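You operate a simulated robot arm through the tools that you are given. There is no shell and no other tool. Be economical: measure what you need, move in short steps, check, and stop when the job is done.

You run a simulated robot arm. Do the job below in one go: nothing can be reset, and whatever is moved stays where it is left.

Task
Fetch the steel mount labelled "No 7" from the top of the spares trolley and set it in the blue bin.
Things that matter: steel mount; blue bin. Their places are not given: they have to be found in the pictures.

The check looks at the end state, three seconds after you hand in, the way a careful person would. Anything else that was tipped, shoved, dropped, spilled or broken makes it a failure.

Robot
A 7-joint arm with a two-finger parallel gripper, fixed in place. Base frame: the origin is at the foot of the arm, x ahead of it, y to its left, z up; the work surface is at about z = 0. Readings come in mm, degrees, newtons and seconds.
With the tool pointing down near the work surface it reaches from about 240 to 620 mm from the base axis. Its first joint turns from -66.0 to 66.0 degrees. Payload 2.6 kg.
The tool frame sits at the grasp point between the pads (the TCP): z along the fingers, y along the line on which they close. The tips reach 30 mm beyond it. The gripper opens to 94 mm. The fingers are 28 mm wide and 10 mm thick; the gripper's body (50 by 96 mm) begins 55 mm behind the TCP.
Orientation is that of the tool frame in the base frame, as a unit quaternion [w, x, y, z]. With the fingers straight down and closing along the base's y, the tool's x points along the base's -x, its y along +y and its z along -z.

Tools
- The arm moves only by the tool step_arm. Its argument "targets" is a list of rows, each a list of 7 numbers: the opening, from 0 (shut) to 1 (fully open), then the shift along the base's x, y, z in mm, then the turn, a rotation vector about the base's x, y, z in degrees. In form: [[hand, dx, dy, dz, ax, ay, az], ...]. A call has 1 to 10 rows; each row is the pose to reach, as a shift and turn from the pose commanded when the call began. Rows are played at 5 a second. More than 50 mm and 8.6 degrees between two rows, or a gripper value outside its range, and nothing of the call is played. Where a pose cannot be reached the arm comes as near as it can. A force on the tool above 40 N (or 10 N above the force at the start of the call, whichever is more), or a blocked arm, ends the call early, and 0.2 s more pass. Each finger travels about 72 mm/s and halts on what it meets, pressing with about 42 N; the grip force reading is that of the motor and also rises with nothing between the fingers. The clock runs only during rows and for 0.2 s after the last one: add rows that repeat a pose to give the fingers time. It gives the time, the measured TCP pose, the force on the tool (base axes), the opening and the grip force at its end, in the units of the frame above (readings bear some noise), and new pictures: "show" is both (left out), scene, wrist or none.
- Cameras (640 x 400 px; columns grow to the right, rows downward): "scene" is fixed at [16.9, 419.6, 564.9]; the picture's right is [-0.90, -0.43, 0.00], its down [-0.25, 0.52, -0.81] and it looks along [0.35, -0.74, -0.58] (base axes); focal length 375 px, centre (320, 200). "wrist" rides on the gripper at [-37, 0, -58] in the tool frame; the picture's right is [0.00, -1.00, 0.00], its down [0.97, 0.00, -0.24] and it looks along [0.24, 0.00, 0.97] (tool axes); focal length 218 px, centre (320, 200).
- probe_pixels(camera, pixels): there is no depth. For up to 12 entries [column, row, z] of the newest picture of that camera ("zoom" is the newest enlarged one), the place [x, y] in the base frame at which the ray of that pixel passes the height z, good to about 3 mm. The clock stands still meanwhile.
- close_up(camera, box): a new picture of the part [left, top, right, bottom] of that camera's present view, enlarged. The clock stands still meanwhile.
- hand_in(): hands the job in; it is judged then, once.

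Go step by step. Measure first, check grasps and placings, and put right what went wrong. The budget is 60 turns and 150 pictures, counting those below and the enlarged ones. Unless the task says otherwise, let go and move clear before handing in, and close with one line.

The tools are called after "Emit:" as a command line: name --pt "numbers of a row" for each row, then --argument value for the rest, lists and objects as JSON in quotes. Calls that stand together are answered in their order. step_arm: Moves the arm, as the interface text tells. Its arguments: {"type":"object","properties":{"targets":{"type":"array"},"show":{"type":"string","enum":["both","scene","wrist","none"]}},"required":["targets"]} The other tools are called the same way: probe_pixels (camera, pixels) gives the place at which the rays of pixels pass given heights; close_up (camera, box) takes an enlarged picture of a part of a camera's view; hand_in () hands the job in.

At the start:

```text
time: 0.0
tcp_pos: [232.8, -264.6, 264.1]
tcp_rot: [0.0, 0.0, 1.0, 0.0]
contact_force: [0.7, -0.2, -0.2]
gripper_width: 94.1
finger_force: 0.1
```

scene: 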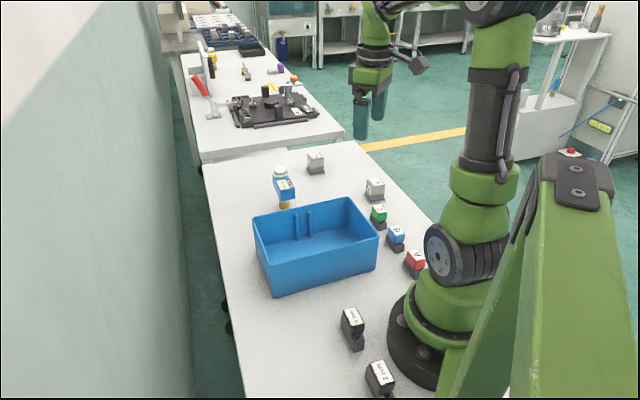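
wrist: 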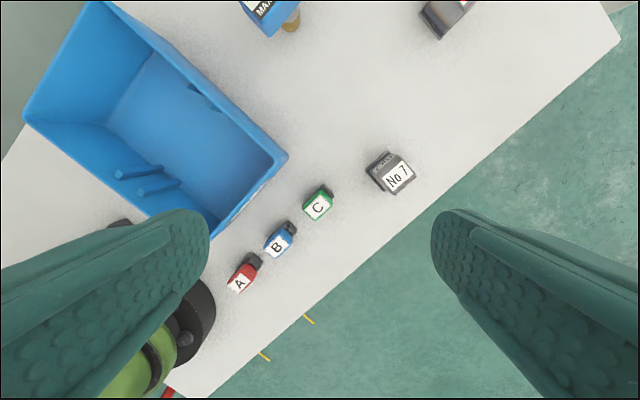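

The wrist picture shows a grey block labelled "No 7" at about (390,172), which is scene (375,190). There is another grey block at scene (316,163). I'll enlarge both and measure.

Emit:
close_up --camera "scene" --box '[240, 140, 440, 280]'

Emit:
close_up --camera "wrist" --box '[300, 120, 460, 220]'

Emit:
probe_pixels --camera "wrist" --pixels '[[390, 172, 0], [390, 172, 40], [447, 18, 30], [318, 205, 20], [288, 158, 80], [25, 122, 80], [208, 232, 80], [95, 3, 80], [200, 130, 5], [265, 15, 50]]'

Emit:
probe_pixels --camera "scene" --pixels '[[375, 200, 0], [375, 182, 40], [316, 172, 0], [253, 215, 80], [347, 198, 80], [379, 236, 80], [267, 262, 80], [274, 295, 0], [375, 266, 0], [284, 208, 0]]'

```text
2.86 times, centred on (340, 210) of scene
```

zoom: 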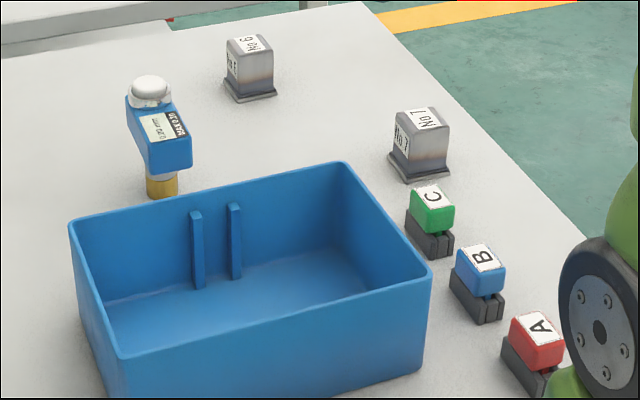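

```text
4.00 times, centred on (380, 170) of wrist
```

zoom: 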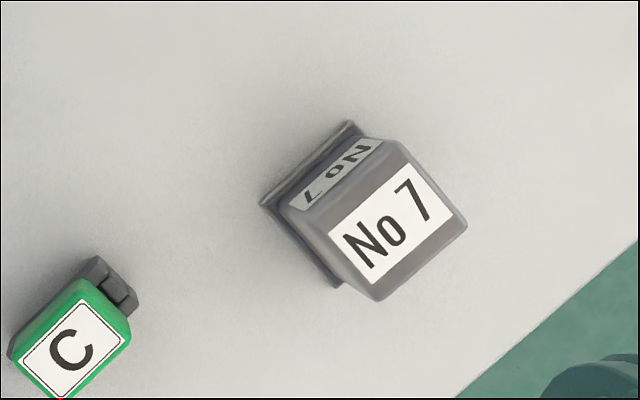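

```text
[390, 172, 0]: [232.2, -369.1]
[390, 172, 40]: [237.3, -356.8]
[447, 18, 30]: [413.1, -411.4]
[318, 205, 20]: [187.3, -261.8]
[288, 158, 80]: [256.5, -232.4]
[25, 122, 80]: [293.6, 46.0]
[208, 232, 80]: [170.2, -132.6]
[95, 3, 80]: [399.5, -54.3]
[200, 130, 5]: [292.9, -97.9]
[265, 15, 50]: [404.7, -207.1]
```

```text
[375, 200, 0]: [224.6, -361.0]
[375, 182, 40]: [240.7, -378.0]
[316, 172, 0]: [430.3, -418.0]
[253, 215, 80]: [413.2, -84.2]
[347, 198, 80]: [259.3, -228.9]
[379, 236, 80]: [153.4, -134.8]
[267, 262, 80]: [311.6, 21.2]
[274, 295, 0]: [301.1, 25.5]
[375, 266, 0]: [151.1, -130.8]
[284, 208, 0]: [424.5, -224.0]
```

The enlargement confirms "No 7"; the other block by the edge is "No 6/9". I'll check the two dark blocks and measure the corners of the mount.

Emit:
close_up --camera "scene" --box '[325, 290, 425, 400]'

Emit:
probe_pixels --camera "wrist" --pixels '[[377.5, 173, 50], [400, 155.5, 50], [416.75, 176.25, 50], [394.25, 195, 50], [365.5, 170.5, 0], [387, 150, 0], [384, 191, 0]]'

Emit:
close_up --camera "scene" --box '[350, 165, 400, 215]'

```text
3.64 times, centred on (375, 345) of scene
```

zoom: 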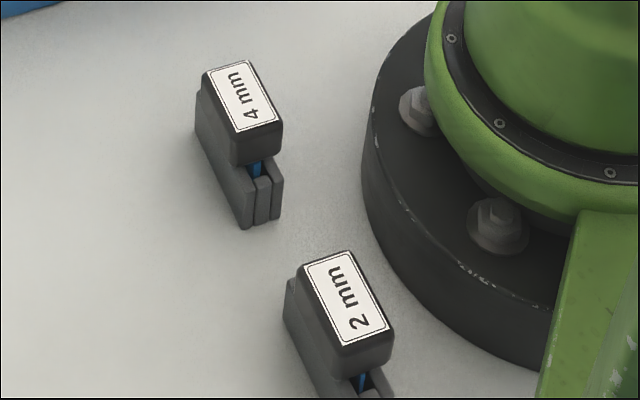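

```text
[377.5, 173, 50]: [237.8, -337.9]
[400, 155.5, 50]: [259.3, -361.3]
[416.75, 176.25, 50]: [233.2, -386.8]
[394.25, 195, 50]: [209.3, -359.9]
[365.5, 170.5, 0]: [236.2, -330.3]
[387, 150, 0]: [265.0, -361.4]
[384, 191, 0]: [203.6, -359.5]
```

```text
8.00 times, centred on (375, 190) of scene
```

zoom: 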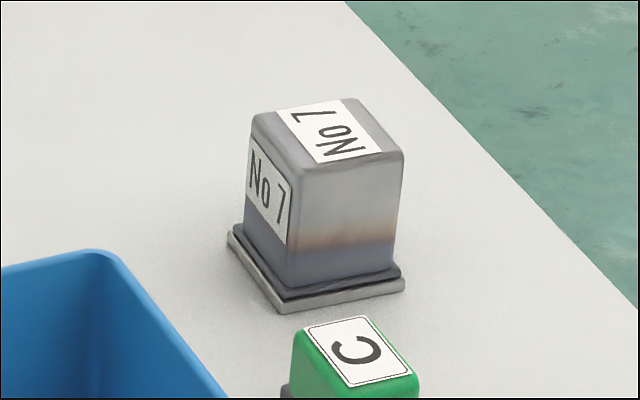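

The target is confirmed: its centre is about (234,-361), the top about z 50, and it is turned about 43°. The dark blocks are only labelled "4 mm" and "2 mm". I'll move above the mount and turn -47°, then look.

Emit:
step_arm --pt "1 0 -16 -15 0 0 -8" --pt "1 0 -32 -30 0 0 -16" --pt "1 1 -48 -45 0 0 -24" --pt "1 1 -64 -60 0 0 -32" --pt "1 1 -80 -75 0 0 -40" --pt "1 1 -96 -90 0 0 -47" --pt "1 1 -96 -100 0 0 -47"

```text
time: 1.6
tcp_pos: [232.4, -360.2, 163.6]
tcp_rot: [0.0, 0.4, 0.917, 0.0]
contact_force: [1.2, 0.1, -0.6]
gripper_width: 94.2
finger_force: 0.1
```

scene: 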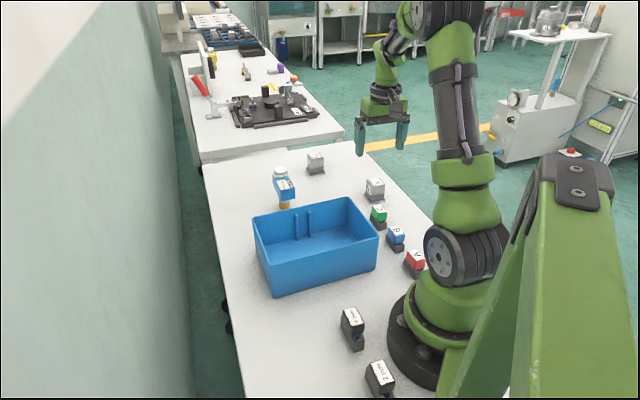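
wrist: 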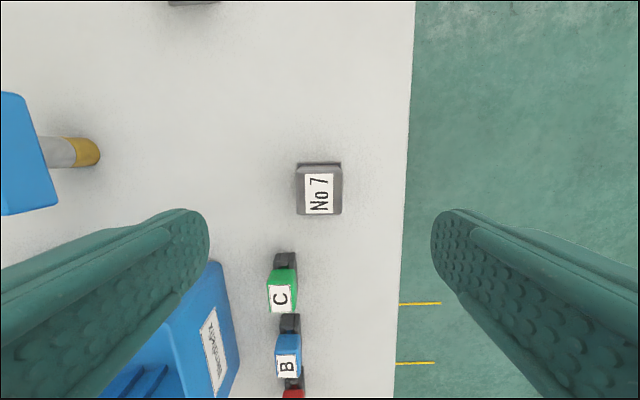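

The mount now appears square in the wrist view at about (319,190). I'll measure its centre before going down.

Emit:
close_up --camera "wrist" --box '[270, 150, 370, 230]'

Emit:
probe_pixels --camera "wrist" --pixels '[[295, 190, 50], [343, 190, 50], [319, 168, 50], [319, 215, 50], [319, 190, 50], [298, 163, 0], [341, 163, 0]]'

```text
5.00 times, centred on (320, 190) of wrist
```

zoom: 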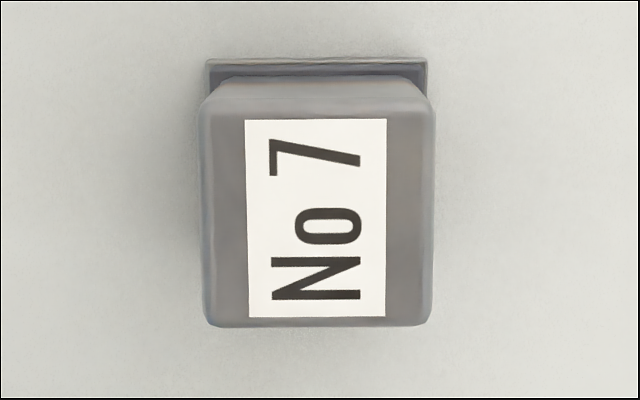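

```text
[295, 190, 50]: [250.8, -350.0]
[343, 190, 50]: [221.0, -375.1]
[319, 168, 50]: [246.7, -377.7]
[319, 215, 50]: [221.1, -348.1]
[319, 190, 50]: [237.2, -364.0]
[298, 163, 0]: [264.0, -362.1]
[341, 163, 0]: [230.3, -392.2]
```

The mount is centred at about (234,-362) with the fingers well aligned. I'll go down to TCP z ≈ 43, fingers open.

Emit:
step_arm --pt "1 1.6 -1.8 -25 0 0 0" --pt "1 1.6 -1.8 -50 0 0 0" --pt "1 1.6 -1.8 -75 0 0 0" --pt "1 1.6 -1.8 -95 0 0 0" --pt "1 1.6 -1.8 -110 0 0 0" --pt "1 1.6 -1.8 -120 0 0 0" --pt "1 1.6 -1.8 -120 0 0 0"

```text
time: 3.2
tcp_pos: [235.8, -361.3, 45.1]
tcp_rot: [0.001, 0.399, 0.917, 0.0]
contact_force: [-0.7, -0.5, -0.9]
gripper_width: 93.8
finger_force: 0.1
```

scene: 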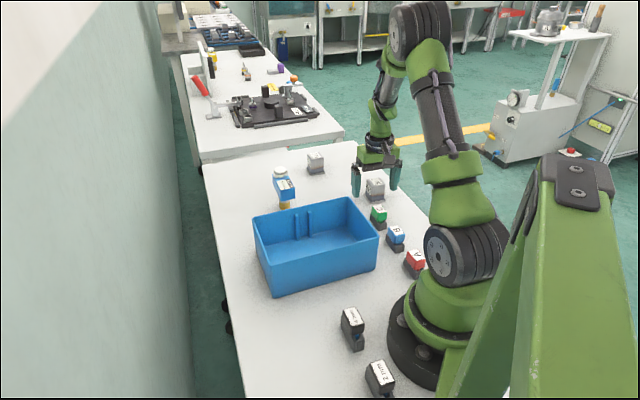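
wrist: 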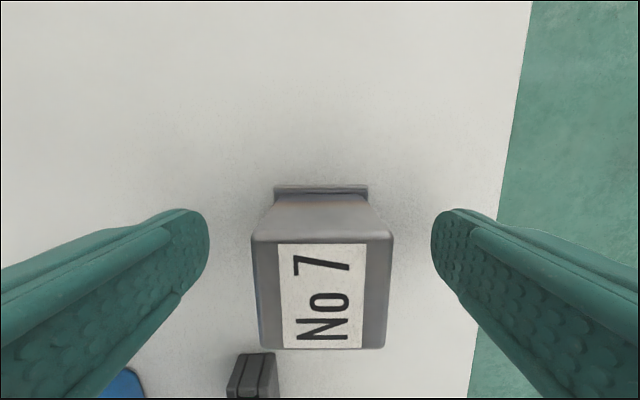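

The mount sits centred between the fingers (column ~322) with nothing in their way. I'll close the gripper.

Emit:
step_arm --pt "0.6 0 0 0 0 0 0" --pt "0.4 0 0 0 0 0 0" --pt "0.2 0 0 0 0 0 0" --pt "0.1 0 0 0 0 0 0" --pt "0 0 0 0 0 0 0" --pt "0 0 0 0 0 0 0" --show "wrist"

```text
time: 4.6
tcp_pos: [235.9, -362.6, 45.7]
tcp_rot: [0.0, 0.399, 0.917, 0.0]
contact_force: [0.0, -0.2, -0.3]
gripper_width: 41.9
finger_force: 41.5
```

wrist: 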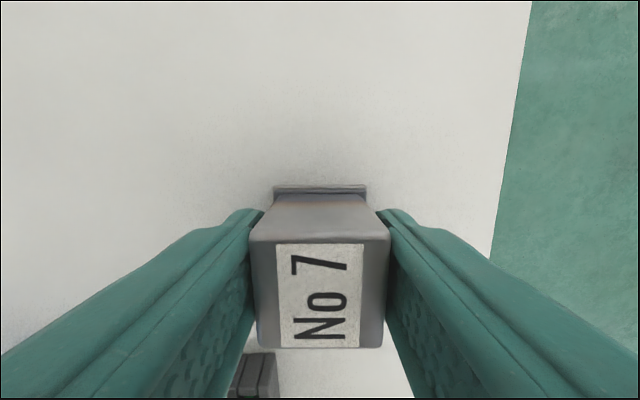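

The grip holds at 41.9 mm and 41.5 N. I'll lift it a little and check weight and slip.

Emit:
step_arm --pt "0 0 0 5 0 0 0" --pt "0 0 0 12 0 0 0" --pt "0 0 0 25 0 0 0" --pt "0 0 0 25 0 0 0"

```text
time: 5.6
tcp_pos: [236.0, -361.3, 69.7]
tcp_rot: [0.0, 0.399, 0.917, 0.0]
contact_force: [0.1, 0.1, -2.9]
gripper_width: 42.1
finger_force: 42.1
```

scene: 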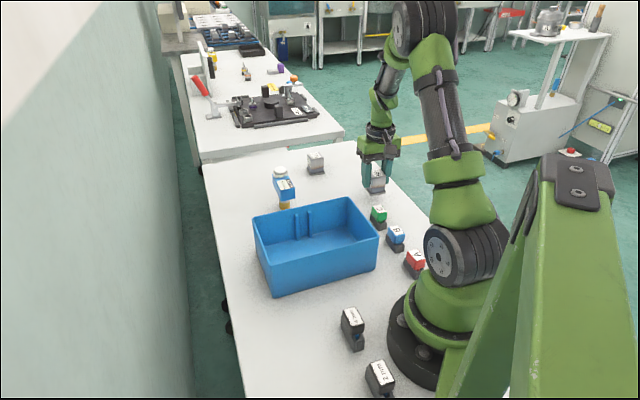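
wrist: 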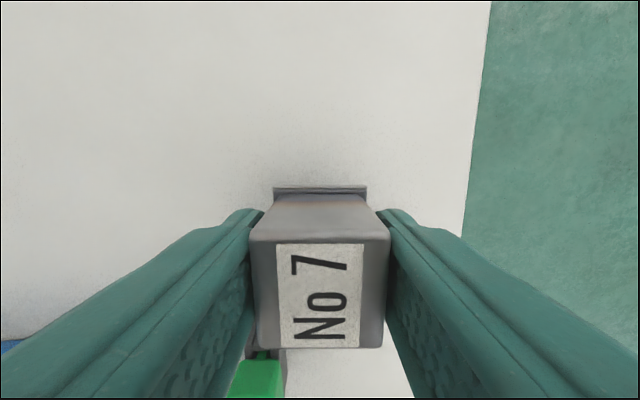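

The mount rises with the gripper without slipping (-2.9 N, width steady). I'll lift to about z 200 and then travel over the bin.

Emit:
step_arm --pt "0 0 0 35 0 0 0" --pt "0 0 0 70 0 0 0" --pt "0 0 0 105 0 0 0" --pt "0 0 0 135 0 0 0" --pt "0 7 40 135 0 0 0" --pt "0 14 80 135 0 0 0" --pt "0 21 120 135 0 0 0" --pt "0 28 160 135 0 0 0" --pt "0 36 200 135 0 0 0" --pt "0 40 225 135 0 0 0"

```text
time: 7.8
tcp_pos: [274.2, -136.5, 204.1]
tcp_rot: [0.001, 0.399, 0.917, 0.0]
contact_force: [-1.1, -0.1, -2.8]
gripper_width: 41.9
finger_force: 41.9
```

scene: 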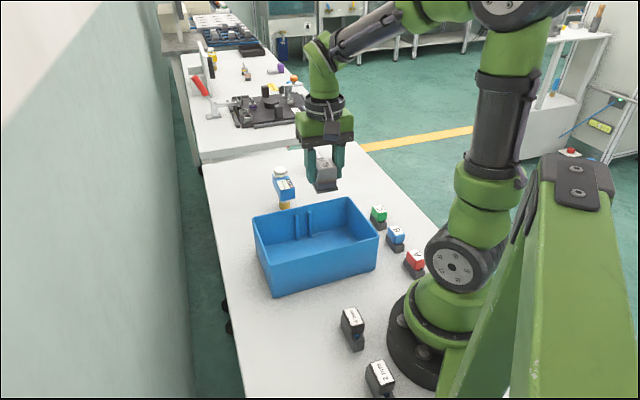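
wrist: 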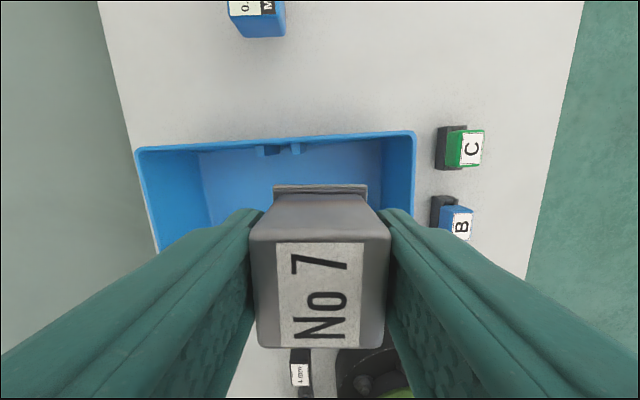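

The bin's far rim is visible at (136,150)-(415,132). I'll re-measure the rim and floor to set the drop point.

Emit:
probe_pixels --camera "wrist" --pixels '[[136, 150, 80], [415, 132, 80], [136, 150, 90], [415, 132, 90], [200, 155, 5], [383, 140, 5]]'

Emit:
probe_pixels --camera "scene" --pixels '[[253, 215, 90], [347, 198, 90], [379, 236, 90], [267, 262, 90], [274, 239, 5], [349, 230, 5]]'

Emit:
close_up --camera "scene" --box '[240, 180, 400, 300]'

```text
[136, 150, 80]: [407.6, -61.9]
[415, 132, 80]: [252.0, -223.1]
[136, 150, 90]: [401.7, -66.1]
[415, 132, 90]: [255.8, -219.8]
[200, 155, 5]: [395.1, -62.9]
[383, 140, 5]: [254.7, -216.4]
```

```text
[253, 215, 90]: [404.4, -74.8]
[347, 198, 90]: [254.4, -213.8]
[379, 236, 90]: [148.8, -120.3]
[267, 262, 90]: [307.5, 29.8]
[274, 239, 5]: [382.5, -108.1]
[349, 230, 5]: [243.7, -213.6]
```

```text
3.33 times, centred on (320, 240) of scene
```

zoom: 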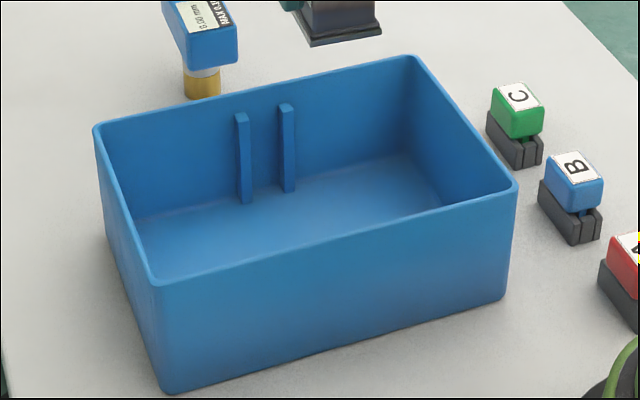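

The bin is empty, its rim at about z 85 and its centre at about (280,-97). I'll move over the centre and go part way down.

Emit:
step_arm --pt "0 3 20 0 0 0 0" --pt "0 6 40 0 0 0 0" --pt "0 6 40 -25 0 0 1.5" --pt "0 6 40 -50 0 0 1.5" --pt "0 6 40 -75 0 0 1.5" --pt "0 6 40 -100 0 0 1.5" --pt "0 6 40 -100 0 0 1.5"

```text
time: 9.4
tcp_pos: [280.3, -97.2, 104.4]
tcp_rot: [0.0, 0.387, 0.922, 0.0]
contact_force: [-0.5, -0.2, -1.3]
gripper_width: 42.1
finger_force: 42.0
```

scene: 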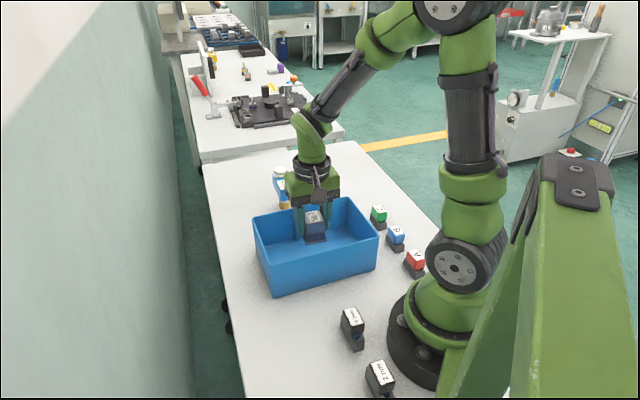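
wrist: 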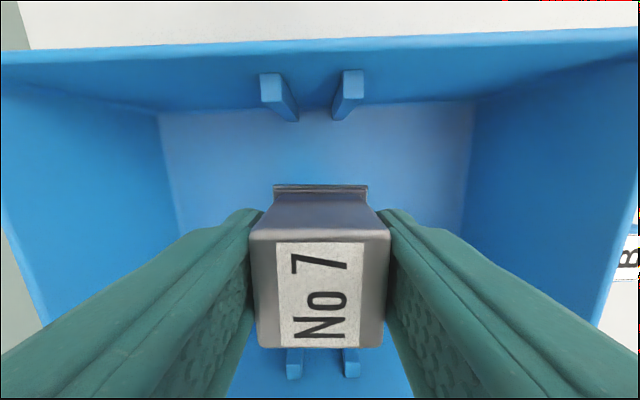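

The mount is centred in the bin, clear of walls and ribs. I'll lower it to just above the floor, in shrinking steps.

Emit:
step_arm --pt "0 0 0 -15 0 0 0" --pt "0 0 0 -30 0 0 0" --pt "0 0 0 -42 0 0 0" --pt "0 0 0 -48 0 0 0" --pt "0 0 0 -51 0 0 0" --pt "0 0 0 -53 0 0 0" --pt "0 0 0 -53 0 0 0"

```text
time: 11.0
tcp_pos: [282.6, -97.0, 49.3]
tcp_rot: [0.0, 0.386, 0.922, 0.0]
contact_force: [0.1, -0.4, -1.6]
gripper_width: 42.1
finger_force: 41.5
```

scene: 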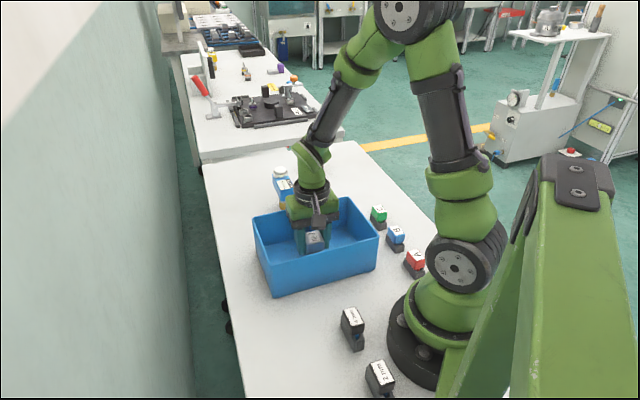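
wrist: 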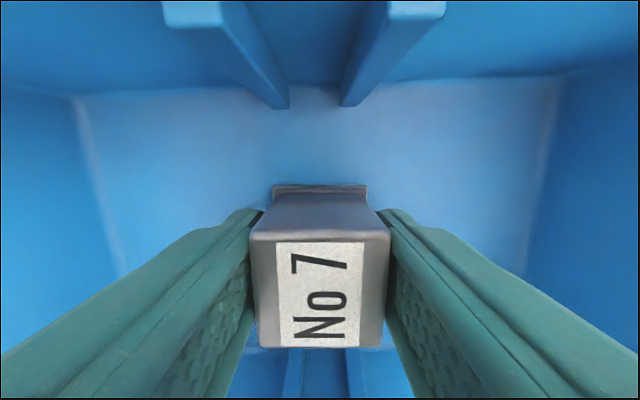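

There is no contact yet (-1.6 N, TCP z 49). I'll lower by 1 mm steps to feel for the floor.

Emit:
step_arm --pt "0 0 0 -1 0 0 0" --pt "0 0 0 -2 0 0 0" --pt "0 0 0 -2 0 0 0" --show "none"

```text
time: 11.8
tcp_pos: [281.0, -98.5, 48.8]
tcp_rot: [0.0, 0.387, 0.922, 0.001]
contact_force: [-7.9, 2.0, 28.3]
gripper_width: 41.9
finger_force: 42.2
```

The upward force of 28 N shows the mount is on the bin floor. I'll ease up 1 mm and open gently; the opening stays well within the bin.

Emit:
step_arm --pt "0 0 0 1 0 0 0" --pt "0 0 0 1 0 0 0" --pt "0.5 0 0 1 0 0 0" --pt "0.65 0 0 1 0 0 0" --pt "0.75 0 0 1 0 0 0" --pt "0.75 0 0 1 0 0 0"

```text
time: 13.2
tcp_pos: [280.3, -96.8, 50.3]
tcp_rot: [0.0, 0.386, 0.922, -0.001]
contact_force: [-0.1, 0.2, -1.0]
gripper_width: 70.7
finger_force: 0.1
```

scene: 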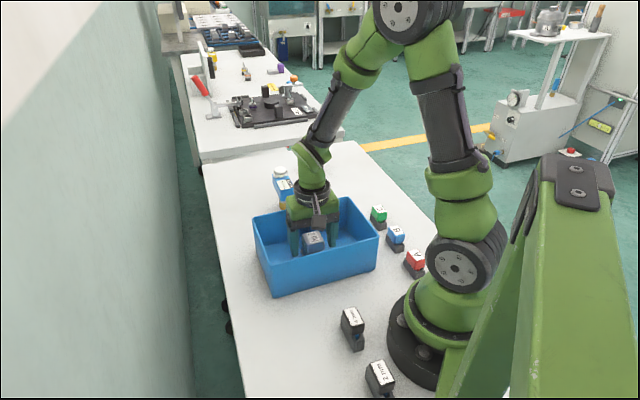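
wrist: 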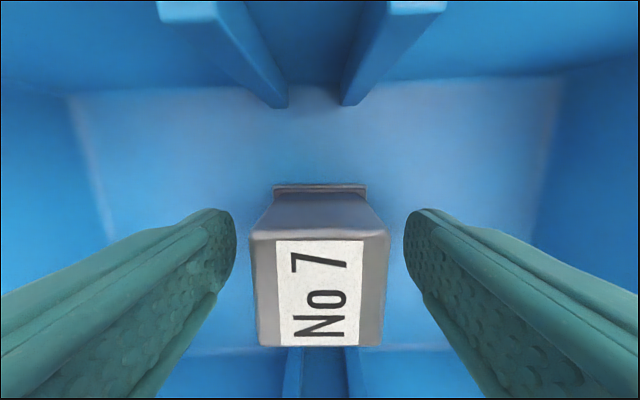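

The mount stands free and upright on the floor of the bin. I'll lift straight out to clear it.

Emit:
step_arm --pt "0.75 0 0 20 0 0 0" --pt "0.75 0 0 50 0 0 0" --pt "0.75 0 0 90 0 0 0" --pt "0.75 0 0 130 0 0 0" --pt "0.75 0 0 165 0 0 0" --pt "0.75 0 0 165 0 0 0"

```text
time: 14.6
tcp_pos: [280.5, -96.7, 219.4]
tcp_rot: [0.0, 0.387, 0.922, 0.0]
contact_force: [0.3, 0.0, 0.0]
gripper_width: 70.5
finger_force: 0.0
```

scene: 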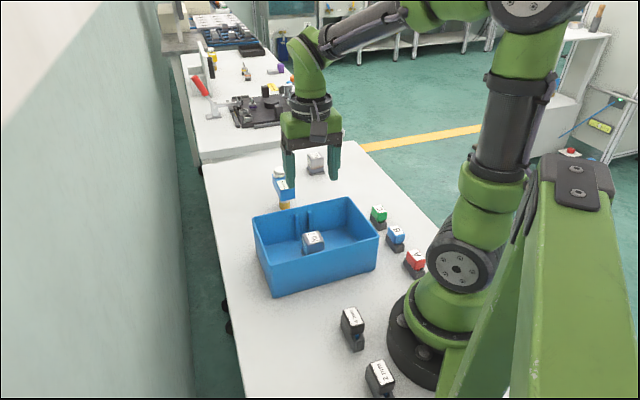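
wrist: 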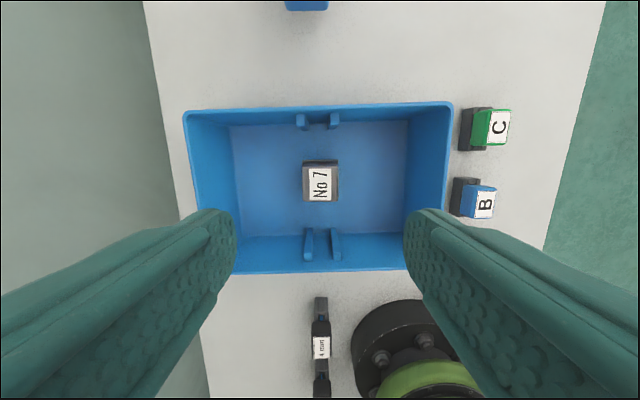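

The No 7 mount stands upright in the middle of the blue bin at wrist (320,182). The gripper is clear and the other things are where they were, so I'm handing in.

Emit:
hand_in

```text
The job is handed in.
```

The steel mount "No 7" is standing upright in the blue bin, the gripper is clear, and the last pictures show nothing else moved.
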